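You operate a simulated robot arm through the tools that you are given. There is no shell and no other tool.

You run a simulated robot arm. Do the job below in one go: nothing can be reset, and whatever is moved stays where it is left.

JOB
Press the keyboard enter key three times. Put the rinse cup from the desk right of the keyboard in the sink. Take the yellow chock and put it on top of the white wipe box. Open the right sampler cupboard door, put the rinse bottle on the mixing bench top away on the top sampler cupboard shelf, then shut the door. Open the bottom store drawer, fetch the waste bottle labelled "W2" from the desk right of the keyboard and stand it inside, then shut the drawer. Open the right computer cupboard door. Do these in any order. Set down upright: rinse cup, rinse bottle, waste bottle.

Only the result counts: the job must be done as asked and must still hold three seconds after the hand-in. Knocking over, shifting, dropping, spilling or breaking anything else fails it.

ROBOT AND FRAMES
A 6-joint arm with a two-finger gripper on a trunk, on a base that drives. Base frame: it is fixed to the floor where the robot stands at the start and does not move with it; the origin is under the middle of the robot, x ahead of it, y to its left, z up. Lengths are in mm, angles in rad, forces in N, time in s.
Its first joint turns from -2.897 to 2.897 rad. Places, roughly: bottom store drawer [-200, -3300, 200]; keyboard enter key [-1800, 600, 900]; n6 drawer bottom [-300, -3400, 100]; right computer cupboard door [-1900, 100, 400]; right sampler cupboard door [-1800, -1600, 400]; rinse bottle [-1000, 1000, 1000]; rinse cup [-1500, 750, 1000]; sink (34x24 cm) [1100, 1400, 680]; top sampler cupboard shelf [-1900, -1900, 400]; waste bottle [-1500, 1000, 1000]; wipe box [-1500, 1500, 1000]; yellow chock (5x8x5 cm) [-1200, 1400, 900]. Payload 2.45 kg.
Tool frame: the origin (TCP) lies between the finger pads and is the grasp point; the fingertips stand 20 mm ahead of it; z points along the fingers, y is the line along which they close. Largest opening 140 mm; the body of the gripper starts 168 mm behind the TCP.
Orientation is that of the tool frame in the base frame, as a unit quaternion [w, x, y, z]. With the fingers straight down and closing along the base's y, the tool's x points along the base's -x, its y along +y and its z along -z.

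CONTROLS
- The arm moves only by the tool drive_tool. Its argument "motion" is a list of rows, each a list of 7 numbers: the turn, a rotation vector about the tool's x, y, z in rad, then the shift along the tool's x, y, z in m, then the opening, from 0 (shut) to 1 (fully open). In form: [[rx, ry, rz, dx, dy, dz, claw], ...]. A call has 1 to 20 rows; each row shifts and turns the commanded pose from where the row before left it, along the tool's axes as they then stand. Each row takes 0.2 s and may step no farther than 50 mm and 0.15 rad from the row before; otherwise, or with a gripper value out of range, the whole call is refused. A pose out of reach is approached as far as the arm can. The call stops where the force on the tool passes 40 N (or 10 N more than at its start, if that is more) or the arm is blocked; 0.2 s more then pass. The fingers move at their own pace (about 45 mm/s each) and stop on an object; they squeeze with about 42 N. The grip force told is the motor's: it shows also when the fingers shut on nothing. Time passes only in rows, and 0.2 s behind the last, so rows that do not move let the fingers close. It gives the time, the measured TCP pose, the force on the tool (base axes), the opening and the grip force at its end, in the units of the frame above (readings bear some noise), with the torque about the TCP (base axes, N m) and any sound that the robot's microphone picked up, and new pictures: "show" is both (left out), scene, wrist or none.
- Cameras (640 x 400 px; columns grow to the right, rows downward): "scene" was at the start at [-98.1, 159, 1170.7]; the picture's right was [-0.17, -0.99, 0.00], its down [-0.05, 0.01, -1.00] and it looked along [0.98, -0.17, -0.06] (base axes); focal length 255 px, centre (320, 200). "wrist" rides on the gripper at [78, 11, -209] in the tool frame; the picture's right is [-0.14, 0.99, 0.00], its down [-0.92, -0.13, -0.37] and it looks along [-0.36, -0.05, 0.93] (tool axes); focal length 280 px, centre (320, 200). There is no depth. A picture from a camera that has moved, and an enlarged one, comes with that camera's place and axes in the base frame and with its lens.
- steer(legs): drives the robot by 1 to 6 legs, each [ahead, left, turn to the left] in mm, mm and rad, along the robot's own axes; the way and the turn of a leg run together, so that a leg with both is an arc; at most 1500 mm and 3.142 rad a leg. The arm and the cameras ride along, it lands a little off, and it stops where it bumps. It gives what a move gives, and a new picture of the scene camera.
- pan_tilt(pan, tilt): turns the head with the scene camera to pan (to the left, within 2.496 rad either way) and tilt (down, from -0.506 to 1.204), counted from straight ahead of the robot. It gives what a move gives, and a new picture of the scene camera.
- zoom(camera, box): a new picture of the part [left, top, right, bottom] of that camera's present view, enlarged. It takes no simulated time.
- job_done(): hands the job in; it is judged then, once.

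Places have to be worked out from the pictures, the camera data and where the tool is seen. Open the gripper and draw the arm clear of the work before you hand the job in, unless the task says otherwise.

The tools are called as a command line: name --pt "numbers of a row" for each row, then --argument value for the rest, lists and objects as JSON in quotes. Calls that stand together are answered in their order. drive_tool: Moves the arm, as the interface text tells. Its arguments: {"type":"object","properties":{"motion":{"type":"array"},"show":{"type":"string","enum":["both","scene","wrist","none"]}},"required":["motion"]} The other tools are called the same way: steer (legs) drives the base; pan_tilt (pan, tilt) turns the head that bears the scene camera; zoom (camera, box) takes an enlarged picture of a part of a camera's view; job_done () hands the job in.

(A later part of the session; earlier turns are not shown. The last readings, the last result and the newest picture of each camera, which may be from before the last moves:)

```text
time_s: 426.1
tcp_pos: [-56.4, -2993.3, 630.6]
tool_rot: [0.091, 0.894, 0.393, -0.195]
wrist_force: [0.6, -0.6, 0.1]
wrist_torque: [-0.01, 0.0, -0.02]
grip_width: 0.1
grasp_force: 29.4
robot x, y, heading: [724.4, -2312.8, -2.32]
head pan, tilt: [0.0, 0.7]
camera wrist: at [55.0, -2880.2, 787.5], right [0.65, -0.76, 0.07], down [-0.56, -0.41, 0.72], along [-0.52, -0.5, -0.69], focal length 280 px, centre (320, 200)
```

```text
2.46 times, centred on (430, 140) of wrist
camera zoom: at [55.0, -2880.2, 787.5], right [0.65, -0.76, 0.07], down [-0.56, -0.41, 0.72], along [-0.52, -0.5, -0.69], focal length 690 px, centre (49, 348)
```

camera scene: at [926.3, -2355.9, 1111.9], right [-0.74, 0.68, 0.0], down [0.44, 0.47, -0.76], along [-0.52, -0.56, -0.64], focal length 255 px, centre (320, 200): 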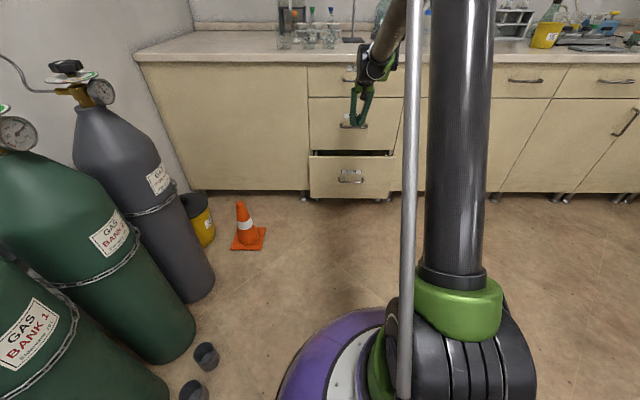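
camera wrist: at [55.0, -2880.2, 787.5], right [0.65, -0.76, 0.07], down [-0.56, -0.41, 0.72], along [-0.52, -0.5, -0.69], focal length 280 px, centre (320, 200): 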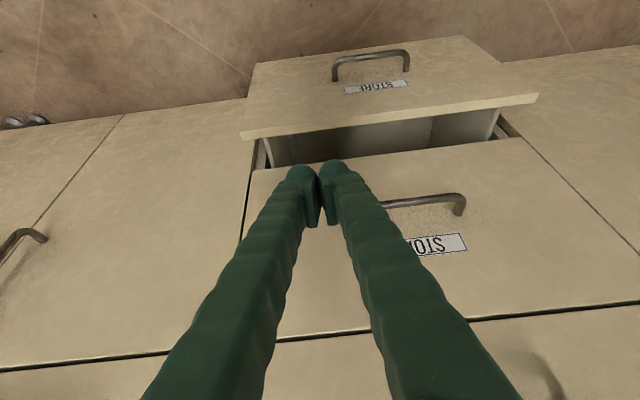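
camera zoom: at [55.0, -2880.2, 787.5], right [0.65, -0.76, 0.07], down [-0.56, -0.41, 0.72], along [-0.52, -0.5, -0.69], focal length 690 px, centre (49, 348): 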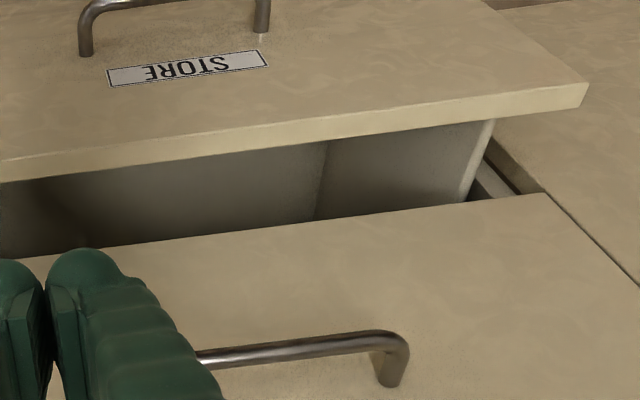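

W2's cap isn't visible in the slot where it should be, so the bottle may have shifted or been caught inside. I must reopen the drawer and look. First I re-orient the tool for the handle and bring the base to the right distance.

drive_tool --pt "0 0.1433 0 0 0 0 0.3" --pt "0 0.1433 0 0 0 0 0.3" --pt "0 0.1433 0 0 0 0 0.3" --pt "0 0 0 0.043 0.024 0 0.3" --pt "0 0 0 0.043 0.024 0 0.3" --pt "0 0 0 0.043 0.024 0 0.3" --pt "0 0 0 0.043 0.024 0 0.3" --pt "0 0 0 0.043 0.024 0 0.3" --pt "0 0 0 0.043 0 0 0.3" --pt "0 0 0.1428 0 0 0 0.3" --pt "0 0 0.1428 0 0 0 0.3" --pt "0 0 0.1428 0 0 0 0.3" --pt "0 0 0.1428 0 0 0 0.3" --pt "0 0 0.1428 0 0 0 0.3" --pt "0 0 0.1428 0 0 0 0.3" --pt "0 0 0.1428 0 0 0 0.3" --pt "0 0 0.1428 0 0 0 0.3" --pt "0 0 0.1428 0 0 0 0.3" --pt "0 0 0.1428 0 0 0 0.3" --pt "0 0 0.1428 0 0 0 0.3" --show "none"

drive_tool --pt "-0.15 0 0 0 0 0 0.3" --pt "-0.15 0 0 0 0 0 0.3" --pt "-0.15 0 0 0 0 0 0.3" --pt "0 0 0 0 0 0 0.3" --show "none"

steer --legs '[[185, 0, 0]]'

drive_tool --pt "0 0 0 0 0 0 0.3" --show "wrist"

```text
time_s: 430.4
tcp_pos: [204.4, -2884.0, 631.9]
tool_rot: [0.003, 0.932, -0.363, 0.004]
wrist_force: [-0.1, 0.0, 0.0]
wrist_torque: [0.04, -0.02, -0.03]
grip_width: 42.1
grasp_force: 0.0
robot x, y, heading: [723.6, -2312.4, -2.311]
head pan, tilt: [0.0, 0.7]
```

```text
time_s: 431.4
tcp_pos: [203.7, -2884.1, 630.4]
tool_rot: [0.212, 0.908, -0.353, -0.078]
wrist_force: [-0.1, 0.6, -0.1]
wrist_torque: [0.0, -0.01, -0.02]
grip_width: 42.0
grasp_force: 0.1
robot x, y, heading: [727.6, -2315.0, -2.316]
head pan, tilt: [0.0, 0.7]
```

```text
time_s: 432.9
tcp_pos: [78.1, -3022.5, 630.5]
tool_rot: [0.211, 0.909, -0.352, -0.078]
wrist_force: [-0.5, 0.2, 0.8]
wrist_torque: [0.01, 0.02, 0.01]
grip_width: 42.0
grasp_force: 0.1
robot x, y, heading: [597.6, -2454.0, -2.307]
head pan, tilt: [0.0, 0.7]
camera scene: at [799.6, -2493.4, 1111.8], right [-0.74, 0.68, 0.0], down [0.44, 0.47, -0.76], along [-0.52, -0.56, -0.64], focal length 255 px, centre (320, 200)
```

scene: 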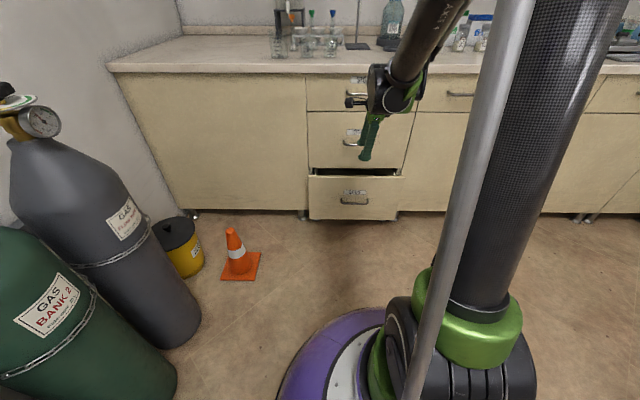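

```text
time_s: 433.3
tcp_pos: [79.4, -3021.9, 631.2]
tool_rot: [0.211, 0.908, -0.352, -0.077]
wrist_force: [-0.4, -0.5, 0.3]
wrist_torque: [-0.01, 0.01, 0.0]
grip_width: 42.2
grasp_force: 0.3
robot x, y, heading: [597.7, -2451.1, -2.313]
head pan, tilt: [0.0, 0.7]
camera wrist: at [189.5, -3012.6, 823.5], right [-0.7, -0.56, 0.43], down [-0.5, 0.83, 0.27], along [-0.51, -0.03, -0.86], focal length 280 px, centre (320, 200)
```

wrist: 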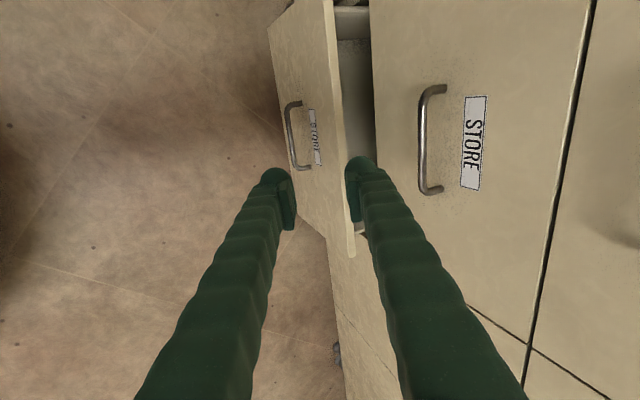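

I zoom into the drawer slot from this side view before pulling.

zoom --camera "wrist" --box '[300, 0, 440, 180]'

```text
2.22 times, centred on (370, 90) of wrist
camera zoom: at [189.5, -3012.6, 823.5], right [-0.7, -0.56, 0.43], down [-0.5, 0.83, 0.27], along [-0.51, -0.03, -0.86], focal length 623 px, centre (209, 444)
```

zoom: 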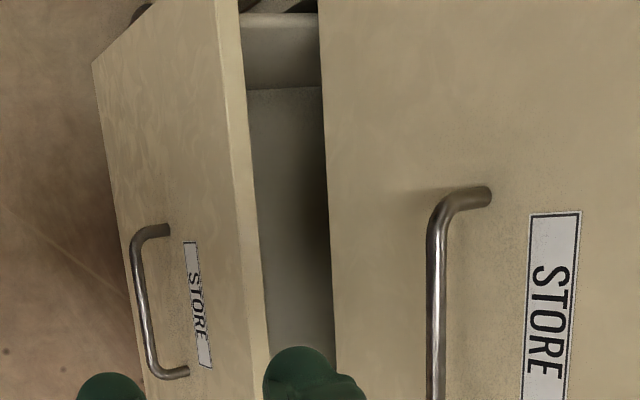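

Only the floor and a shadow are visible. I go for the handle again: down to the pre-grasp point first.

drive_tool --pt "0 0 0 0.0005 -0.0085 0.0389 0.3" --pt "0 0 0 0.0005 -0.0085 0.0389 0.3" --pt "0 0 0 0.0005 -0.0085 0.0389 0.3" --pt "0 0 0 0.0005 -0.0085 0.0389 0.3" --pt "0 0 0 0.0005 -0.0085 0.0389 0.3" --pt "0 0 0 0.0005 -0.0085 0.0389 0.3" --pt "0 0 0 0.0005 -0.0085 0.0389 0.2" --pt "0 0 0 0 -0.0085 0.0389 0.19" --pt "0 0 0 0 0 0 0.19" --show "wrist"

zoom --camera "wrist" --box '[240, 60, 420, 280]'

```text
time_s: 435.3
tcp_pos: [31.2, -3081.9, 320.2]
tool_rot: [0.211, 0.909, -0.352, -0.077]
wrist_force: [0.8, 0.1, -0.1]
wrist_torque: [0.0, -0.01, 0.01]
grip_width: 26.6
grasp_force: 0.0
robot x, y, heading: [597.0, -2449.6, -2.314]
head pan, tilt: [0.0, 0.7]
camera wrist: at [141.6, -3072.6, 513.2], right [-0.7, -0.56, 0.43], down [-0.5, 0.83, 0.27], along [-0.51, -0.03, -0.86], focal length 280 px, centre (320, 200)
```

wrist: 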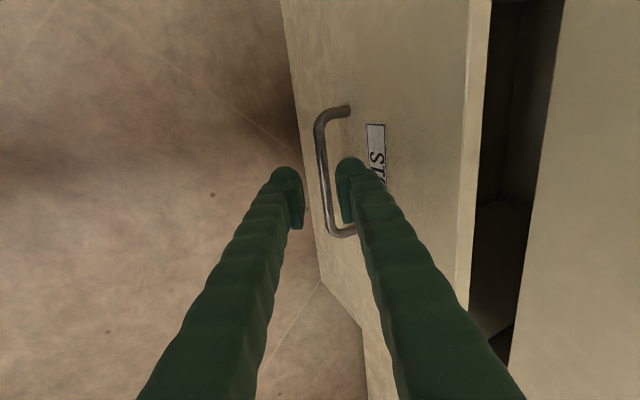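

```text
1.82 times, centred on (330, 170) of wrist
camera zoom: at [141.6, -3072.6, 513.2], right [-0.7, -0.56, 0.43], down [-0.5, 0.83, 0.27], along [-0.51, -0.03, -0.86], focal length 510 px, centre (302, 254)
```

zoom: 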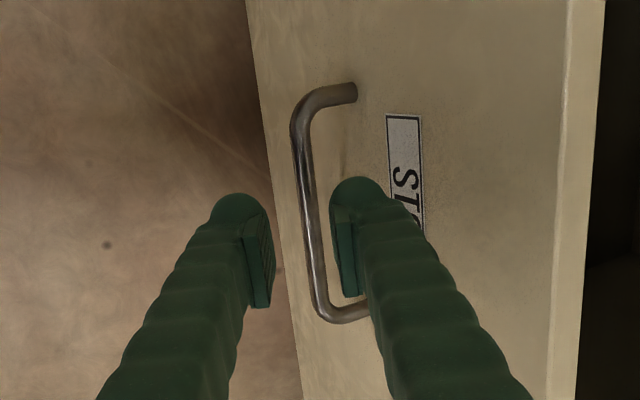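

The bar is ~5 mm toward the cabinet from the axis. I correct, advance 67 mm and close on it; also a look into the slot.

zoom --camera "wrist" --box '[460, 0, 600, 400]'

drive_tool --pt "0 0 0 0 0.004 0.015 0.19" --pt "0 0 0 0 0 0.015 0.19" --pt "0 0 0 0 0 0.015 0.19" --pt "0 0 0 0 0 0.012 0.19" --pt "0 0 0 0 0 0.008 0.19" --pt "0 0 0 0 0 0 0.19" --pt "0 0 0 0 0 0 0" --pt "0 0 0 0 0 0 0" --pt "0 0 0 0 0 0 0" --pt "0 0 0 0 0 0 0" --show "wrist"

```text
1.00 times, centred on (530, 200) of wrist (not enlarged: the box is as wide or as high as the picture)
camera zoom: at [141.6, -3072.6, 513.2], right [-0.7, -0.56, 0.43], down [-0.5, 0.83, 0.27], along [-0.51, -0.03, -0.86], focal length 280 px, centre (110, 200)
```

zoom: 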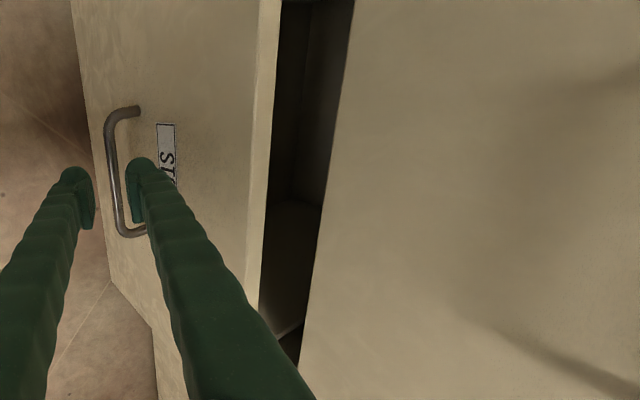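

```text
time_s: 437.5
tcp_pos: [10.3, -3106.2, 264.7]
tool_rot: [0.211, 0.908, -0.353, -0.077]
wrist_force: [-0.1, -1.2, -3.8]
wrist_torque: [-0.29, -0.31, -0.74]
grip_width: 9.7
grasp_force: 37.5
robot x, y, heading: [596.4, -2448.9, -2.316]
head pan, tilt: [0.0, 0.7]
camera wrist: at [121.5, -3096.1, 457.2], right [-0.7, -0.56, 0.43], down [-0.5, 0.83, 0.27], along [-0.51, -0.03, -0.86], focal length 280 px, centre (320, 200)
```

wrist: 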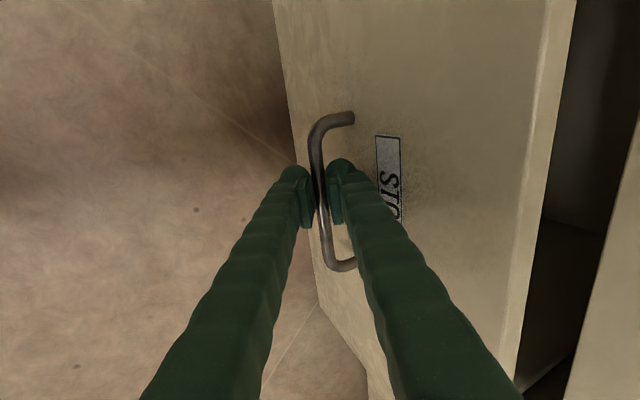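

The bar is gripped again. I pull the drawer open by driving back 220 mm.

steer --legs '[[-220, 0, 0]]'

zoom --camera "scene" --box '[280, 100, 420, 240]'

```text
time_s: 439.4
tcp_pos: [156.9, -2946.3, 266.6]
tool_rot: [0.213, 0.908, -0.353, -0.076]
wrist_force: [-1.0, -0.9, 10.4]
wrist_torque: [-0.27, -0.2, -0.8]
grip_width: 8.4
grasp_force: 35.7
robot x, y, heading: [744.5, -2291.5, -2.317]
head pan, tilt: [0.0, 0.7]
stopped in leg 1: the force on the tool passed its limit at 42 N (the readings are from after the stop); the commanded pose is now the measured one
camera scene: at [947.4, -2333.3, 1111.8], right [-0.74, 0.68, 0.0], down [0.44, 0.47, -0.77], along [-0.52, -0.56, -0.64], focal length 255 px, centre (320, 200)
```

scene: 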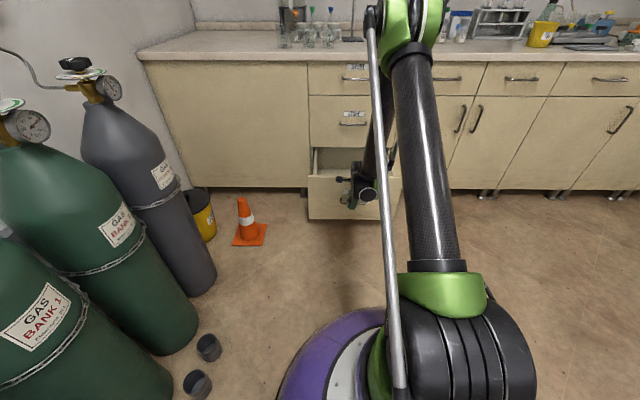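

```text
2.86 times, centred on (350, 170) of scene
camera zoom: at [947.4, -2333.3, 1111.8], right [-0.74, 0.68, 0.0], down [0.44, 0.47, -0.77], along [-0.52, -0.56, -0.64], focal length 729 px, centre (234, 286)
```

zoom: 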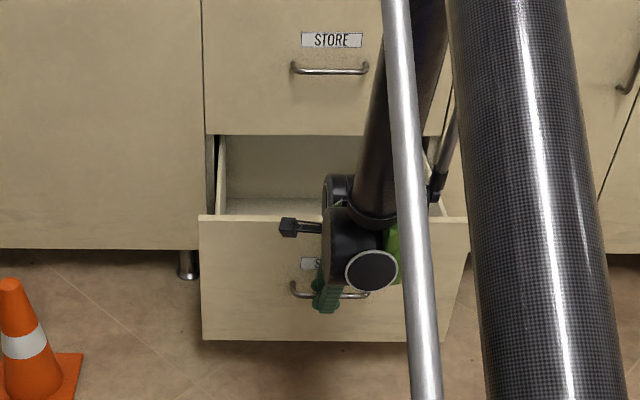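

The drawer is open again. I release the handle, back out along the tool axis and rise to look inside.

drive_tool --pt "0 0 0 0 0 0 0.12" --pt "0 0 0 0 0 0 0.19" --pt "0 0 0 0 0 0 0.19" --pt "0 0 0 0 0 -0.02 0.19" --pt "0 0 0 0 0 -0.03 0.19" --pt "0 0 0 0 0 -0.03 0.19" --pt "0 0 0 0 0.008 -0.0429 0.19" --pt "0 0 0 0 0.0174 -0.036 0.19" --pt "0 0 0 0 0.0174 -0.036 0.19" --pt "0 0 0 0 0.0174 -0.036 0.19" --pt "0 0 0 0 0.0174 -0.036 0.19" --pt "0 0 0 0 0.0174 -0.036 0.19" --pt "0 0 0 0 0.0174 -0.036 0.19" --pt "0 0 0 0 0 0 0.19"

zoom --camera "wrist" --box '[240, 0, 520, 260]'

```text
time_s: 442.4
tcp_pos: [188.0, -2907.2, 617.9]
tool_rot: [0.212, 0.908, -0.354, -0.077]
wrist_force: [0.4, 0.1, 0.6]
wrist_torque: [-0.03, 0.05, 0.0]
grip_width: 26.6
grasp_force: 0.1
robot x, y, heading: [745.8, -2294.6, -2.315]
head pan, tilt: [0.0, 0.7]
camera scene: at [947.3, -2333.5, 1111.8], right [-0.74, 0.68, 0.0], down [0.44, 0.47, -0.76], along [-0.52, -0.56, -0.64], focal length 255 px, centre (320, 200)
camera wrist: at [299.0, -2896.9, 810.7], right [-0.7, -0.56, 0.43], down [-0.5, 0.83, 0.27], along [-0.51, -0.03, -0.86], focal length 280 px, centre (320, 200)
```

scene: 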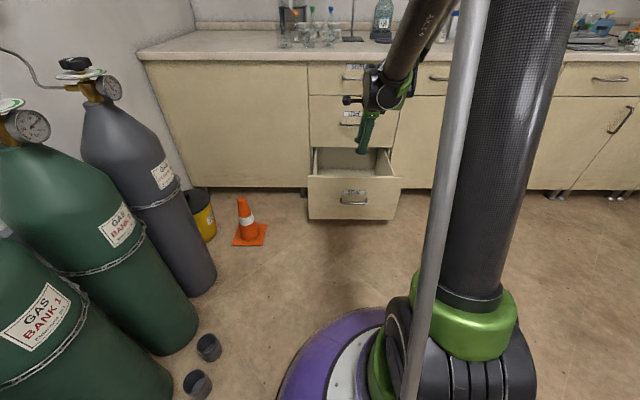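
wrist: 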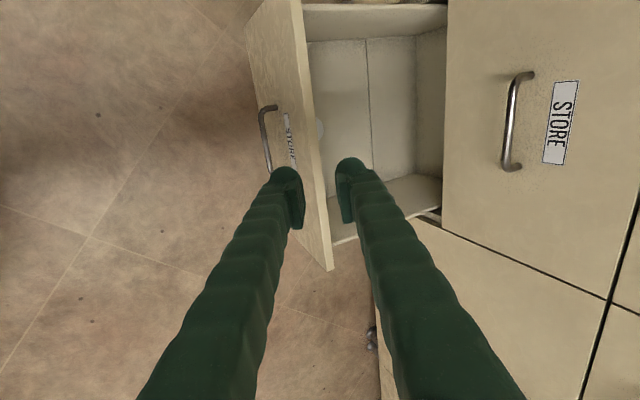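

```text
1.54 times, centred on (380, 130) of wrist
camera zoom: at [299.0, -2896.9, 810.7], right [-0.7, -0.56, 0.43], down [-0.5, 0.83, 0.27], along [-0.51, -0.03, -0.86], focal length 431 px, centre (228, 308)
```

zoom: 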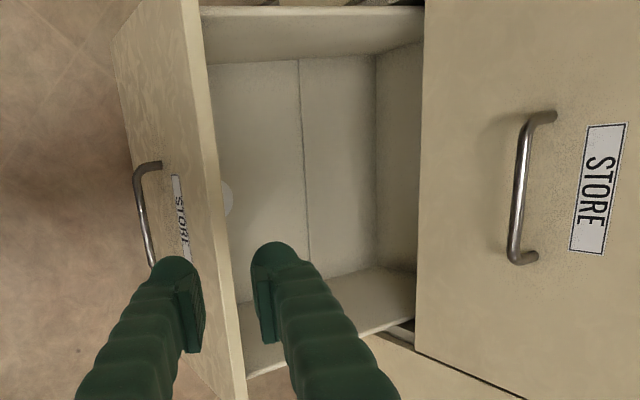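

W2's cap is visible right behind the front panel: the bottle slid to the front, as if its inner side met something at the cabinet face. I re-orient the tool to look straight down into the drawer and see the bottle and the cabinet opening better.

drive_tool --pt "0 0 0 0 0.0174 -0.036 0.3" --pt "0 0 0 0 0.0174 -0.036 0.3" --pt "0.15 0 0 0 0 0 0.3" --pt "0.15 0 0 0 0 0 0.3" --pt "0.15 0 0 0 0 0 0.3" --pt "0 0 -0.1428 0 0 0 0.3" --pt "0 0 -0.1428 0 0 0 0.4" --pt "0 0 -0.1428 0 0 0 0.6" --pt "0 0 -0.1428 0 0 0 0.8" --pt "0 0 -0.1428 0 0 0 0.8" --pt "0 0 -0.1428 0 0 0 0.8" --pt "0 0 -0.1428 0 0 0 0.8" --pt "0 0 -0.1428 0 0 0 0.8" --pt "0 0 -0.1428 0 0 0 0.8" --pt "0 0 -0.1428 0 0 0 0.8" --pt "0 0 -0.1428 0 0 0 0.8" --pt "0 0 0 0 0 0 0.8" --show "wrist"

zoom --camera "wrist" --box '[180, 60, 460, 260]'

```text
time_s: 446.1
tcp_pos: [187.9, -2907.0, 699.2]
tool_rot: [0.005, 0.915, 0.404, -0.001]
wrist_force: [0.1, 0.5, 0.1]
wrist_torque: [0.01, 0.01, 0.02]
grip_width: 111.9
grasp_force: 0.0
robot x, y, heading: [746.5, -2288.9, -2.315]
head pan, tilt: [0.0, 0.7]
camera wrist: at [247.1, -2854.2, 907.4], right [0.64, -0.77, 0.01], down [-0.72, -0.59, 0.37], along [-0.28, -0.25, -0.93], focal length 280 px, centre (320, 200)
```

wrist: 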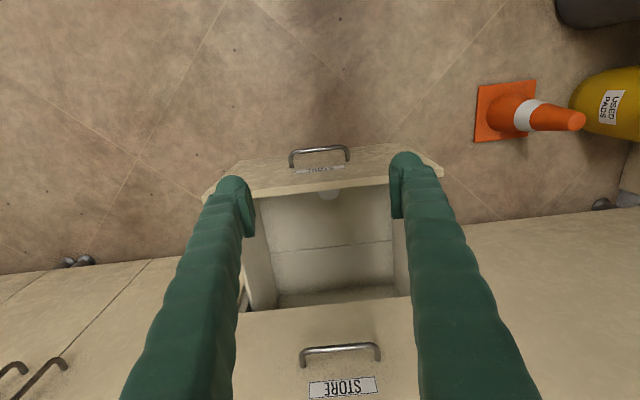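

```text
2.00 times, centred on (320, 160) of wrist
camera zoom: at [247.1, -2854.2, 907.4], right [0.64, -0.77, 0.01], down [-0.72, -0.59, 0.37], along [-0.28, -0.25, -0.93], focal length 561 px, centre (320, 280)
```

zoom: 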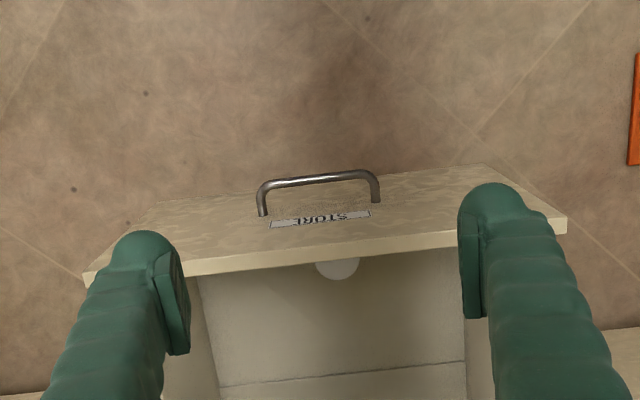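

The cap shows behind the panel. I move 150 mm ahead to see the bottle and the cabinet's opening from above.

drive_tool --pt "0 0 0 -0.0433 0 0 0.8" --pt "0 0 0 -0.0433 0 0 0.8" --pt "0 0 0 -0.0433 0 0 0.8" --pt "0 0 0 -0.043 0 0 0.8" --pt "0 0 0 0 0 0 0.8" --show "wrist"

zoom --camera "wrist" --box '[200, 0, 440, 220]'

```text
time_s: 447.2
tcp_pos: [70.7, -3034.0, 698.2]
tool_rot: [0.006, 0.915, 0.403, -0.002]
wrist_force: [-0.2, -0.4, -0.7]
wrist_torque: [-0.02, -0.02, -0.01]
grip_width: 112.0
grasp_force: 0.1
robot x, y, heading: [745.5, -2290.1, -2.312]
head pan, tilt: [0.0, 0.7]
camera wrist: at [130.0, -2980.4, 906.5], right [0.64, -0.77, 0.01], down [-0.72, -0.59, 0.37], along [-0.28, -0.25, -0.93], focal length 280 px, centre (320, 200)
```

wrist: 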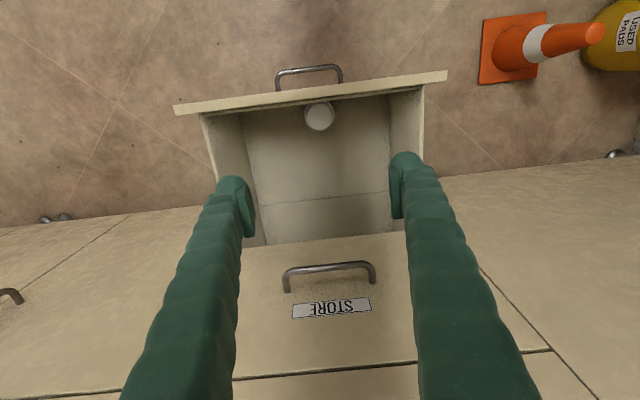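

```text
1.82 times, centred on (320, 110) of wrist
camera zoom: at [130.0, -2980.4, 906.5], right [0.64, -0.77, 0.01], down [-0.72, -0.59, 0.37], along [-0.28, -0.25, -0.93], focal length 510 px, centre (320, 364)
```

zoom: 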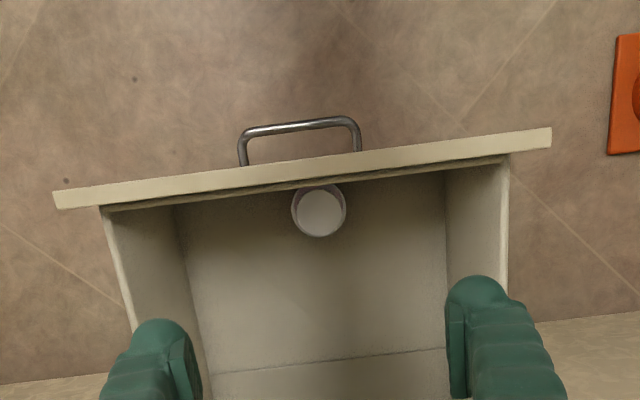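

The bottle is upright, touching the inside of the front panel. There is a line across the drawer floor at the cabinet face; I lower the open gripper for a closer look at it.

drive_tool --pt "0 0 0 -0.03 0 0.03 1" --pt "0 0 0 -0.02 0 0.04 1" --pt "0 0 0 0 0 0.04 1" --pt "0 0 0 0 0 0.04 1" --pt "0 0 0 0 0 0.04 1" --pt "0 0 0 0 0 0.03 1" --pt "0 0 0 0 0 0 1" --show "wrist"

zoom --camera "wrist" --box '[200, 150, 440, 400]'

```text
time_s: 448.9
tcp_pos: [39.2, -3075.4, 479.8]
tool_rot: [0.004, 0.915, 0.404, -0.002]
wrist_force: [0.4, -0.2, -0.2]
wrist_torque: [0.01, -0.01, 0.01]
grip_width: 140.2
grasp_force: 0.1
robot x, y, heading: [745.7, -2292.2, -2.314]
head pan, tilt: [0.0, 0.7]
camera wrist: at [97.2, -3021.1, 687.7], right [0.64, -0.77, 0.01], down [-0.72, -0.59, 0.37], along [-0.28, -0.25, -0.93], focal length 280 px, centre (320, 200)
```

wrist: 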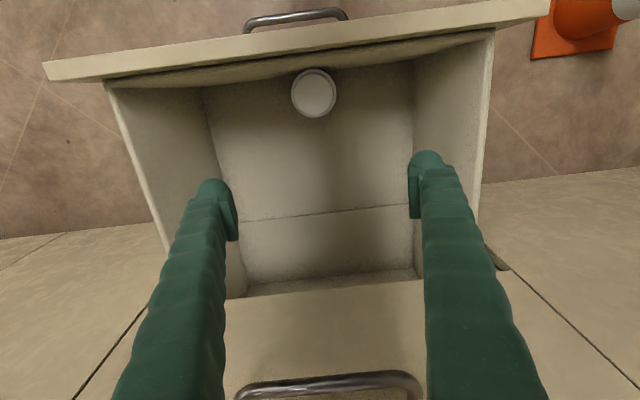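

```text
1.60 times, centred on (320, 275) of wrist
camera zoom: at [97.2, -3021.1, 687.7], right [0.64, -0.77, 0.01], down [-0.72, -0.59, 0.37], along [-0.28, -0.25, -0.93], focal length 449 px, centre (320, 80)
```

zoom: 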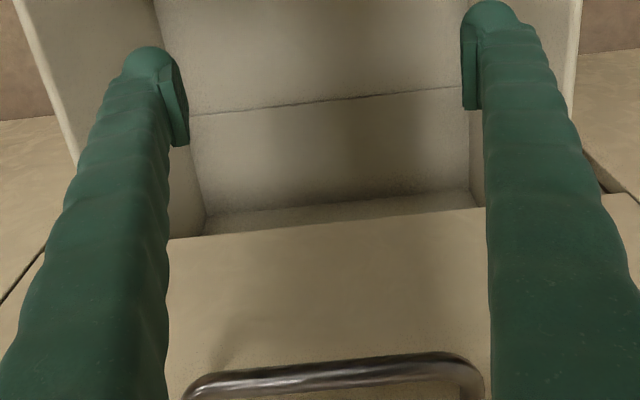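

The line on the floor stays fixed in space at the cabinet front (a≈-2408) in all views, so it may be a small step of the cabinet's base board that stops the bottle's foot. I will probe it: raise and close the gripper, draw it in and bring the base closer.

drive_tool --pt "0 0 0 0 0 -0.04 0.6" --pt "0 0 0 0 0 -0.04 0.3" --pt "0 0 0 0 0 -0.04 0" --pt "0 0 0 0.043 0 -0.01 0" --pt "0 0 0 0.043 0 0 0" --pt "0 0 0 0.043 0 0 0" --pt "0 0 0 0.043 0 0 0" --pt "0 0 0 0.043 0 0 0" --pt "0 0 0 0.04 0 0 0" --pt "0 0 0 0 0 0 0" --show "none"

steer --legs '[[250, 0, 0]]'

drive_tool --pt "0 -0.13 0 0 0 0 0" --pt "0 -0.13 0 0 0 0 0" --pt "0 -0.13 0 0 0 0 0" --pt "0 -0.13 0 0 0 0 0" --pt "0 0 0 0 0 0 0" --show "wrist"

```text
time_s: 451.1
tcp_pos: [208.5, -2882.1, 608.8]
tool_rot: [0.005, 0.915, 0.404, -0.001]
wrist_force: [0.4, 0.7, -0.5]
wrist_torque: [0.01, -0.05, -0.01]
grip_width: 0.0
grasp_force: 28.9
robot x, y, heading: [744.2, -2289.6, -2.317]
head pan, tilt: [0.0, 0.7]
```

```text
time_s: 452.9
tcp_pos: [44.8, -3068.2, 608.8]
tool_rot: [0.006, 0.914, 0.406, -0.001]
wrist_force: [0.6, -0.2, 0.0]
wrist_torque: [0.04, -0.01, -0.01]
grip_width: 0.2
grasp_force: 29.3
robot x, y, heading: [575.4, -2469.3, -2.306]
head pan, tilt: [0.0, 0.7]
camera scene: at [780.7, -2514.4, 1111.8], right [-0.74, 0.67, 0.0], down [0.43, 0.48, -0.76], along [-0.52, -0.57, -0.64], focal length 255 px, centre (320, 200)
```

scene: 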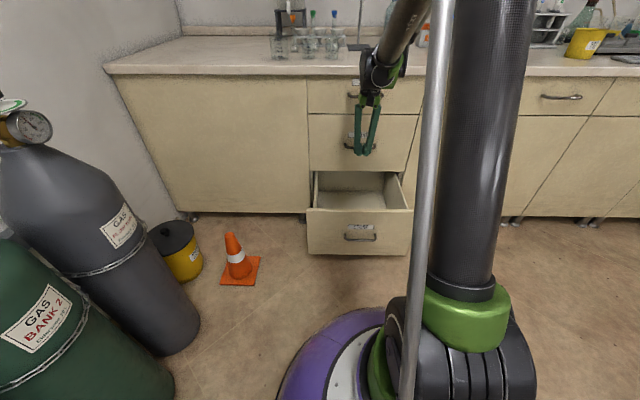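

```text
time_s: 454.1
tcp_pos: [44.9, -3068.8, 609.4]
tool_rot: [0.11, 0.883, 0.391, -0.237]
wrist_force: [0.6, -0.2, -0.5]
wrist_torque: [0.03, 0.0, 0.0]
grip_width: 0.2
grasp_force: 29.1
robot x, y, heading: [576.4, -2473.6, -2.31]
head pan, tilt: [0.0, 0.7]
camera wrist: at [167.5, -2946.0, 750.0], right [0.66, -0.75, 0.08], down [-0.51, -0.36, 0.78], along [-0.56, -0.55, -0.62], focal length 280 px, centre (320, 200)
```

wrist: 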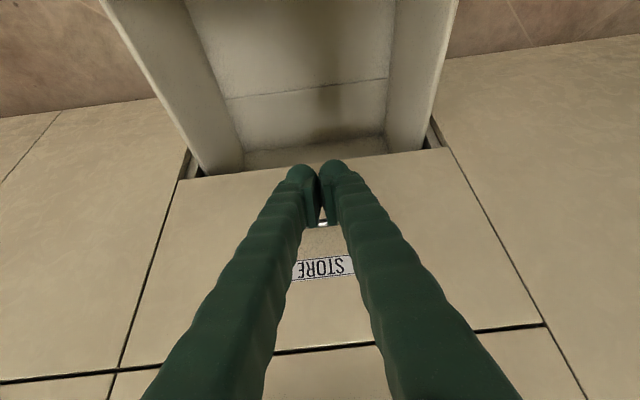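

I zoom in on the floor line from this lower angle.

zoom --camera "wrist" --box '[210, 50, 410, 180]'

```text
3.08 times, centred on (310, 115) of wrist
camera zoom: at [167.5, -2946.0, 750.0], right [0.66, -0.75, 0.08], down [-0.51, -0.36, 0.78], along [-0.56, -0.55, -0.62], focal length 863 px, centre (351, 462)
```

zoom: 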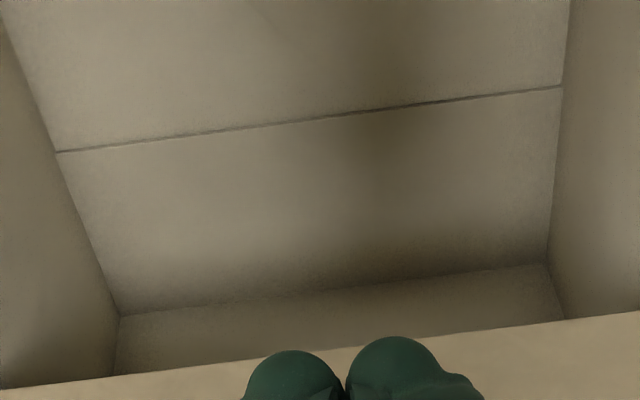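

The joint widths suggest the surface beyond the line is ~9 mm higher. I probe with the closed fingertips: descend inside the drawer first.

drive_tool --pt "0 0 0 0.0127 0 0.0388 0" --pt "0 0 0 0.0127 0 0.0388 0" --pt "0 0 0 0.0127 0 0.0388 0" --pt "0 0 0 0.0127 0 0.0388 0" --pt "0 0 0 0.0127 0 0.0388 0" --pt "0 0 0 0.0127 0 0.0388 0" --pt "0 0 0 0.0127 0 0.0388 0" --pt "0 0 0 0.0127 0 0.0388 0" --pt "0 0 0 0.0127 0 0.0388 0" --pt "0 0 0 0 0 0 0" --show "wrist"

```text
time_s: 456.3
tcp_pos: [-17.6, -3141.8, 263.1]
tool_rot: [0.109, 0.883, 0.391, -0.235]
wrist_force: [-0.2, -0.4, 1.0]
wrist_torque: [0.01, 0.0, -0.02]
grip_width: 0.1
grasp_force: 29.4
out of reach, approached as far as the arm can: row 8, 9
robot x, y, heading: [579.7, -2474.9, -2.312]
head pan, tilt: [0.0, 0.7]
camera wrist: at [104.0, -3019.7, 405.5], right [0.65, -0.75, 0.08], down [-0.51, -0.37, 0.78], along [-0.56, -0.55, -0.62], focal length 280 px, centre (320, 200)
```

wrist: 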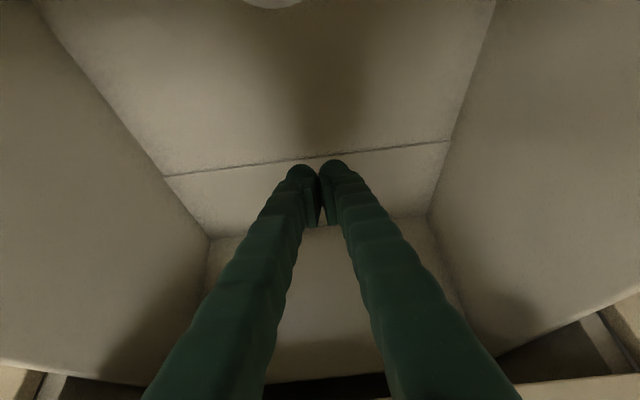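

From inside the drawer the line is clearly visible; I zoom in to see whether it is a step.

zoom --camera "wrist" --box '[140, 100, 300, 260]'

zoom --camera "wrist" --box '[350, 90, 510, 250]'

```text
2.50 times, centred on (220, 180) of wrist
camera zoom: at [104.0, -3019.7, 405.5], right [0.65, -0.75, 0.08], down [-0.51, -0.37, 0.78], along [-0.56, -0.55, -0.62], focal length 701 px, centre (570, 250)
```

zoom: 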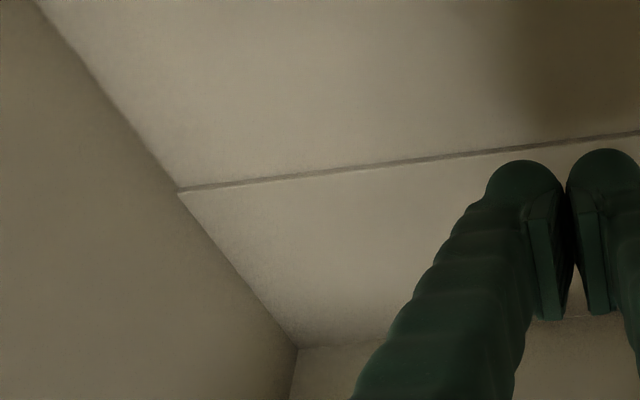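

```text
2.50 times, centred on (430, 170) of wrist
camera zoom: at [104.0, -3019.7, 405.5], right [0.65, -0.75, 0.08], down [-0.51, -0.37, 0.78], along [-0.56, -0.55, -0.62], focal length 701 px, centre (45, 275)
```

zoom: 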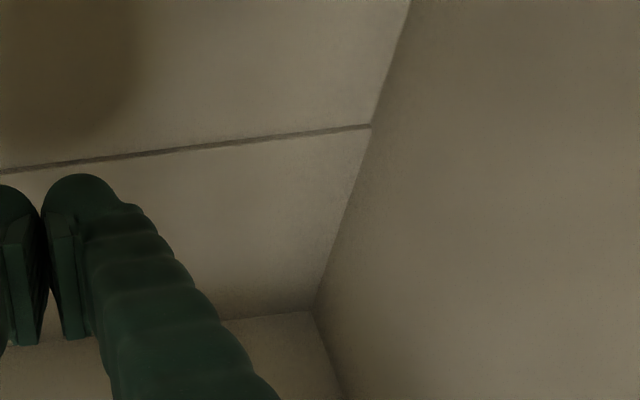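

It is indeed a small step: the cabinet's base board stands a few mm above the drawer floor and stops the bottle's foot. So W2 must stand beyond that edge, inside the drawer space on the board. I first raise the tool and straighten it, then back the base a little to regrip the bottle.

drive_tool --pt "0 0 0 -0.0199 0 -0.0347 0" --pt "0 0 0 -0.0199 0 -0.0347 0" --pt "0 0 0 -0.0199 0 -0.0347 0" --pt "0 0 0 -0.0199 0 -0.0347 0" --pt "0 0 0 -0.0199 0 -0.0347 0" --pt "0 0 0 -0.0199 0 -0.0347 0" --pt "0 0 0 -0.0199 0 -0.0347 0" --pt "0 0 0 -0.0199 0 -0.0347 0" --pt "0 0.13 0 0 0 0 0.3" --pt "0 0.13 0 0 0 0 0.5" --pt "0 0.13 0 0 0 0 0.6" --pt "0 0.13 0 0 0 0 0.7" --pt "0 0 0 0.04 0 0 0.7" --pt "0 0 0 0.04 0 0 0.7" --pt "0 0 0 0 0 0 0.7" --show "none"

steer --legs '[[-75, 0, -0.003]]'

drive_tool --pt "0 0 0 0 0 0 0.7" --show "wrist"

```text
time_s: 458.8
tcp_pos: [-14.5, -3137.3, 583.2]
tool_rot: [0.014, 0.914, 0.404, -0.019]
wrist_force: [11.4, 13.0, 9.9]
wrist_torque: [-2.7, 2.65, -0.34]
grip_width: 81.9
grasp_force: 0.0
robot x, y, heading: [578.0, -2474.6, -2.31]
head pan, tilt: [0.0, 0.7]
stopped in row 12: the force on the tool passed its limit at 95 N (the readings are from after the stop); the commanded pose is now the measured one
```

```text
time_s: 459.9
tcp_pos: [31.3, -3082.0, 582.7]
tool_rot: [0.013, 0.915, 0.404, -0.018]
wrist_force: [-0.1, 0.0, -0.3]
wrist_torque: [0.01, 0.01, 0.05]
grip_width: 98.3
grasp_force: 0.0
robot x, y, heading: [627.1, -2417.0, -2.314]
head pan, tilt: [0.0, 0.7]
camera scene: at [830.9, -2460.0, 1111.8], right [-0.74, 0.68, 0.0], down [0.44, 0.47, -0.76], along [-0.52, -0.56, -0.64], focal length 255 px, centre (320, 200)
```

scene: 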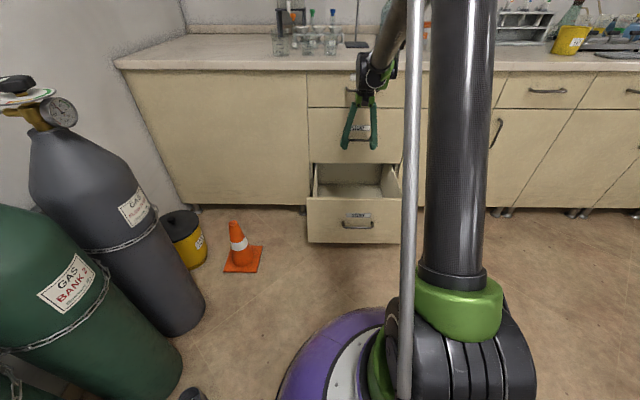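

```text
time_s: 460.3
tcp_pos: [32.1, -3078.6, 582.9]
tool_rot: [0.014, 0.915, 0.403, -0.019]
wrist_force: [0.9, -0.1, -0.1]
wrist_torque: [0.01, 0.02, 0.01]
grip_width: 97.9
grasp_force: 0.1
robot x, y, heading: [627.4, -2418.3, -2.313]
head pan, tilt: [0.0, 0.7]
camera wrist: at [96.8, -3021.1, 787.8], right [0.64, -0.77, 0.02], down [-0.71, -0.58, 0.41], along [-0.3, -0.27, -0.91], focal length 280 px, centre (320, 200)
```

wrist: 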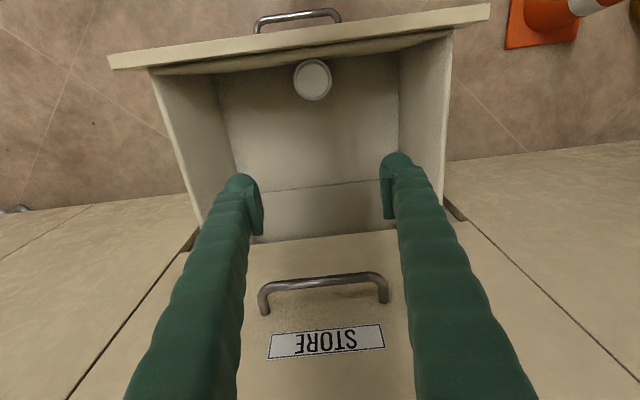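

The un-tilting brushed a closed drawer's handle; nothing moved. The bottle is at about a=-2160, b=-2108, upright. I straighten the tool, move above its cap and descend partway.

drive_tool --pt "0 0.047 0 0 0 0 0.6" --pt "0 0 0 0.0405 -0.0012 0 0.57" --pt "0 0 0 0.0405 -0.0012 0 0.57" --pt "0 0 0 0 0 0.04 0.57" --pt "0 0 0 0 0 0.04 0.57" --pt "0 0 0 0 0 0.04 0.57" --pt "0 0 0 0 0 0.04 0.57" --pt "0 0 0 0 0 0.03 0.57" --pt "0 0 0 0 0 0 0.57" --show "wrist"

```text
time_s: 462.3
tcp_pos: [84.8, -3020.7, 391.4]
tool_rot: [0.004, 0.915, 0.404, 0.002]
wrist_force: [-0.1, -0.2, 0.4]
wrist_torque: [0.05, 0.04, 0.01]
grip_width: 79.8
grasp_force: 0.1
robot x, y, heading: [626.6, -2417.5, -2.312]
head pan, tilt: [0.0, 0.7]
camera wrist: at [143.2, -2967.6, 600.5], right [0.64, -0.77, 0.01], down [-0.72, -0.59, 0.36], along [-0.28, -0.24, -0.93], focal length 280 px, centre (320, 200)
```

wrist: 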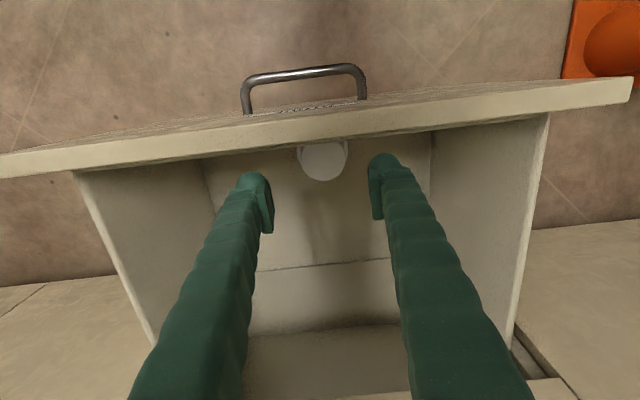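

The cap is beneath the TCP. I lower to the cap and close on it.

drive_tool --pt "0 0 0 0 0.004 0.035 0.57" --pt "0 0 0 0 0 0.035 0.57" --pt "0 0 0 0 0 0.035 0.57" --pt "0 0 0 0 0 0.027 0.57" --pt "0 0 0 0 0 0 0.57" --show "wrist"

```text
time_s: 463.5
tcp_pos: [91.1, -3024.5, 261.8]
tool_rot: [0.003, 0.915, 0.404, 0.003]
wrist_force: [0.5, -0.3, 0.3]
wrist_torque: [0.0, 0.0, 0.0]
grip_width: 79.7
grasp_force: 0.0
robot x, y, heading: [628.0, -2418.6, -2.312]
head pan, tilt: [0.0, 0.7]
camera wrist: at [148.2, -2971.7, 470.2], right [0.64, -0.77, 0.01], down [-0.72, -0.59, 0.36], along [-0.28, -0.24, -0.93], focal length 280 px, centre (320, 200)
```

wrist: 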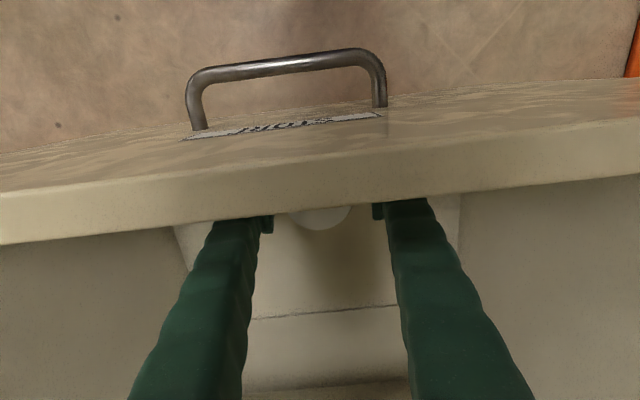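

The cap is between the fingertips (the panel hides part of the view). I close on the cap.

drive_tool --pt "0 0 0 0 0 0 0.35" --pt "0 0 0 0 0 0 0.25" --pt "0 0 0 0 0 0 0.25" --pt "0 0 0 0 0 0 0.25" --pt "0 0 0 0 0 0 0.25" --pt "0 0 0 0 0 0 0.25" --show "wrist"

```text
time_s: 464.9
tcp_pos: [89.8, -3024.9, 261.3]
tool_rot: [0.003, 0.914, 0.405, 0.003]
wrist_force: [-0.3, 0.4, 0.7]
wrist_torque: [0.01, 0.08, 0.04]
grip_width: 52.0
grasp_force: 42.4
robot x, y, heading: [630.0, -2410.9, -2.312]
head pan, tilt: [0.0, 0.7]
camera wrist: at [148.1, -2971.6, 470.6], right [0.64, -0.77, 0.01], down [-0.72, -0.59, 0.36], along [-0.28, -0.24, -0.93], focal length 280 px, centre (320, 200)
```

wrist: 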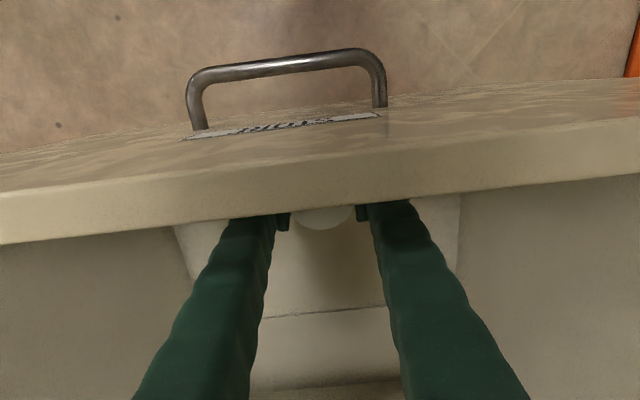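

The cap is gripped (52 mm). I lift the bottle 25 mm and carry it toward the cabinet, to about a=-2280, then set it down there.

drive_tool --pt "0 0 0 0 0 -0.01 0.25" --pt "0 0 0 0 0 -0.015 0.25" --pt "0 0 0 -0.02 0 0 0.25" --pt "0 0 0 -0.03 0 0 0.25" --pt "0 0 0 -0.03 0 0 0.25" --pt "0 0 0 -0.03 0 0 0.25" --pt "0 0 0 -0.008 0 0 0.25" --pt "0 0 0 0 0 0.01 0.25" --pt "0 0 0 0 0 0 0.25" --show "wrist"

```text
time_s: 466.9
tcp_pos: [10.9, -3110.7, 275.2]
tool_rot: [0.003, 0.915, 0.404, 0.003]
wrist_force: [0.2, -0.3, -3.1]
wrist_torque: [0.0, 0.0, 0.01]
grip_width: 51.8
grasp_force: 41.6
robot x, y, heading: [629.2, -2412.5, -2.312]
head pan, tilt: [0.0, 0.7]
camera wrist: at [68.9, -3058.6, 484.2], right [0.64, -0.77, 0.01], down [-0.72, -0.59, 0.36], along [-0.28, -0.24, -0.93], focal length 280 px, centre (320, 200)
```

wrist: 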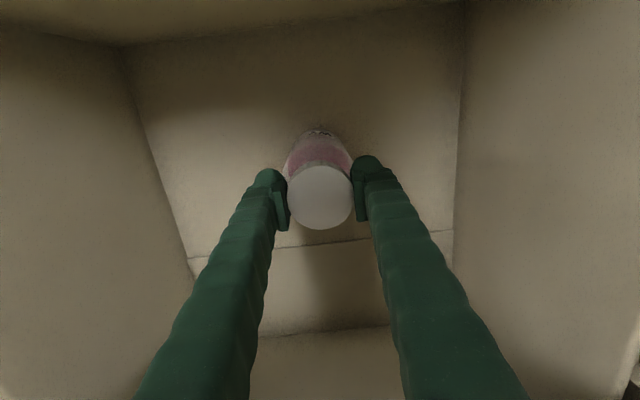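

The bottle hangs just above the floor at a≈-2279. I lower it gently onto the drawer floor.

drive_tool --pt "0 0 0 0 0 0.005 0.25" --pt "0 0 0 0 0 0.004 0.25" --pt "0 0 0 0 0 0.002 0.25" --pt "0 0 0 0 0 0.0015 0.25" --pt "0 0 0 0 0 0 0.25" --show "none"

```text
time_s: 468.1
tcp_pos: [10.8, -3110.3, 263.7]
tool_rot: [0.003, 0.915, 0.404, 0.004]
wrist_force: [0.3, 0.2, -3.4]
wrist_torque: [-0.02, 0.0, 0.0]
grip_width: 51.5
grasp_force: 42.0
robot x, y, heading: [628.1, -2417.0, -2.311]
head pan, tilt: [0.0, 0.7]
```

drive_tool --pt "0 0 0 0 0 0.0015 0.25" --pt "0 0 0 0 0 0.0015 0.25" --pt "0 0 0 0 0 0 0.25" --show "none"

```text
time_s: 468.9
tcp_pos: [10.9, -3109.7, 261.2]
tool_rot: [0.003, 0.915, 0.403, 0.002]
wrist_force: [-3.5, 2.0, 18.5]
wrist_torque: [-0.17, 0.05, -0.02]
grip_width: 51.4
grasp_force: 42.4
robot x, y, heading: [629.6, -2420.1, -2.318]
head pan, tilt: [0.0, 0.7]
```

The bottle is set down. I release the cap, rise, tilt the tool by 0.5 rad and move to an approach point behind the bottle.

drive_tool --pt "0 0 0 0 0 0 0.45" --pt "0 0 0 0 0 0 0.55" --pt "0 0 0 0 0 0 0.7" --pt "0 0 0 0 0 0 0.7" --pt "0 0 0 0 0 -0.03 0.72" --pt "0 0 0 0 0 -0.04 0.72" --pt "0 0 0 0 0 -0.04 0.72" --pt "0 0 0 0 0 -0.04 0.72" --pt "0 0 0 0 0 -0.04 0.72" --pt "0 0 0 0 0 -0.03 0.72" --pt "0 -0.125 0 0 0 0 0.72" --pt "0 -0.125 0 0 0 0 0.72" --pt "0 -0.125 0 0 0 0 0.72" --pt "0 -0.125 0 0 0 0 0.72" --pt "0 0 0 0 0 0 0.72" --show "wrist"

```text
time_s: 472.1
tcp_pos: [8.6, -3110.4, 479.9]
tool_rot: [0.104, 0.887, 0.391, -0.224]
wrist_force: [-0.5, 0.5, -0.1]
wrist_torque: [-0.01, -0.05, 0.0]
grip_width: 100.8
grasp_force: 0.0
robot x, y, heading: [627.2, -2416.6, -2.31]
head pan, tilt: [0.0, 0.7]
camera wrist: at [129.3, -2990.7, 625.9], right [0.65, -0.76, 0.08], down [-0.53, -0.38, 0.76], along [-0.55, -0.54, -0.64], focal length 280 px, centre (320, 200)
```

wrist: 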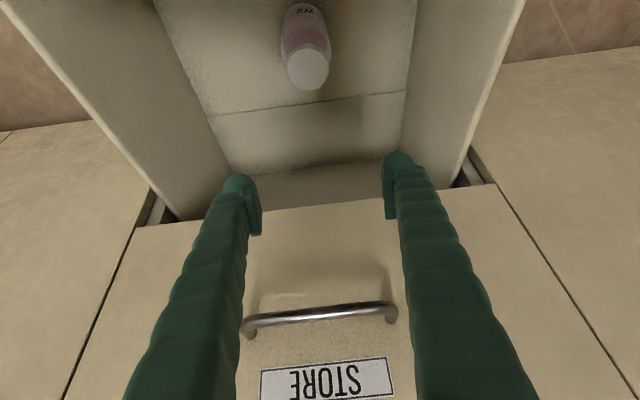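

W2 stands upright at a≈-2277. I go to the approach point 150 mm up the tool axis from the grip point.

drive_tool --pt "0 0 0 0.0335 -0.001 0.0222 0.72" --pt "0 0 0 0.0335 -0.001 0.0222 0.72" --pt "0 0 0 0.0335 -0.001 0.0222 0.72" --pt "0 0 0 0.0335 -0.001 0.0222 0.72" --pt "0 0 0 0 0 0 0.72" --show "both"

```text
time_s: 473.3
tcp_pos: [57.4, -3053.2, 337.0]
tool_rot: [0.103, 0.887, 0.391, -0.224]
wrist_force: [0.1, 0.2, -0.5]
wrist_torque: [-0.02, -0.04, -0.01]
grip_width: 100.9
grasp_force: 0.0
robot x, y, heading: [627.4, -2418.1, -2.314]
head pan, tilt: [0.0, 0.7]
camera scene: at [830.9, -2460.0, 1111.8], right [-0.74, 0.68, 0.0], down [0.44, 0.47, -0.76], along [-0.52, -0.56, -0.64], focal length 255 px, centre (320, 200)
camera wrist: at [177.4, -2933.2, 481.4], right [0.65, -0.76, 0.08], down [-0.53, -0.38, 0.76], along [-0.55, -0.53, -0.64], focal length 280 px, centre (320, 200)
```

scene: 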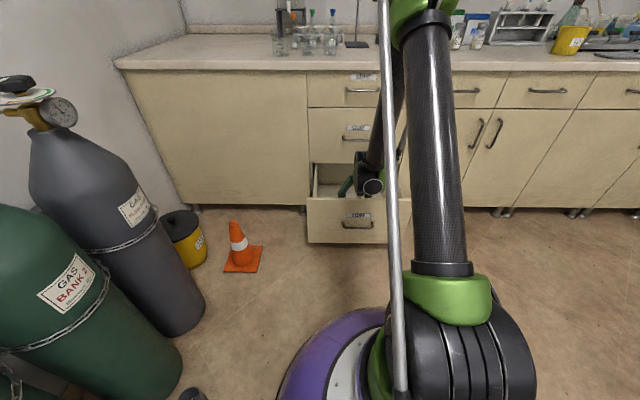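
wrist: 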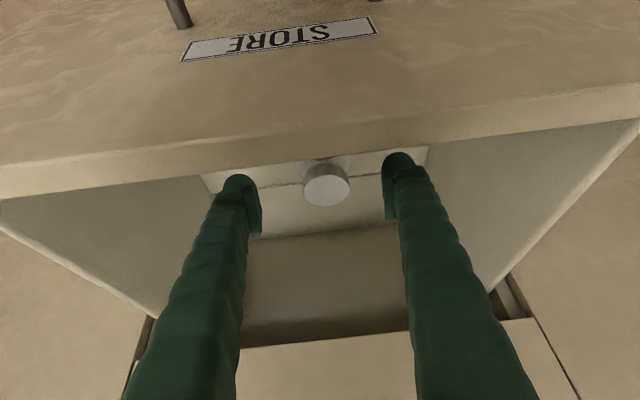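

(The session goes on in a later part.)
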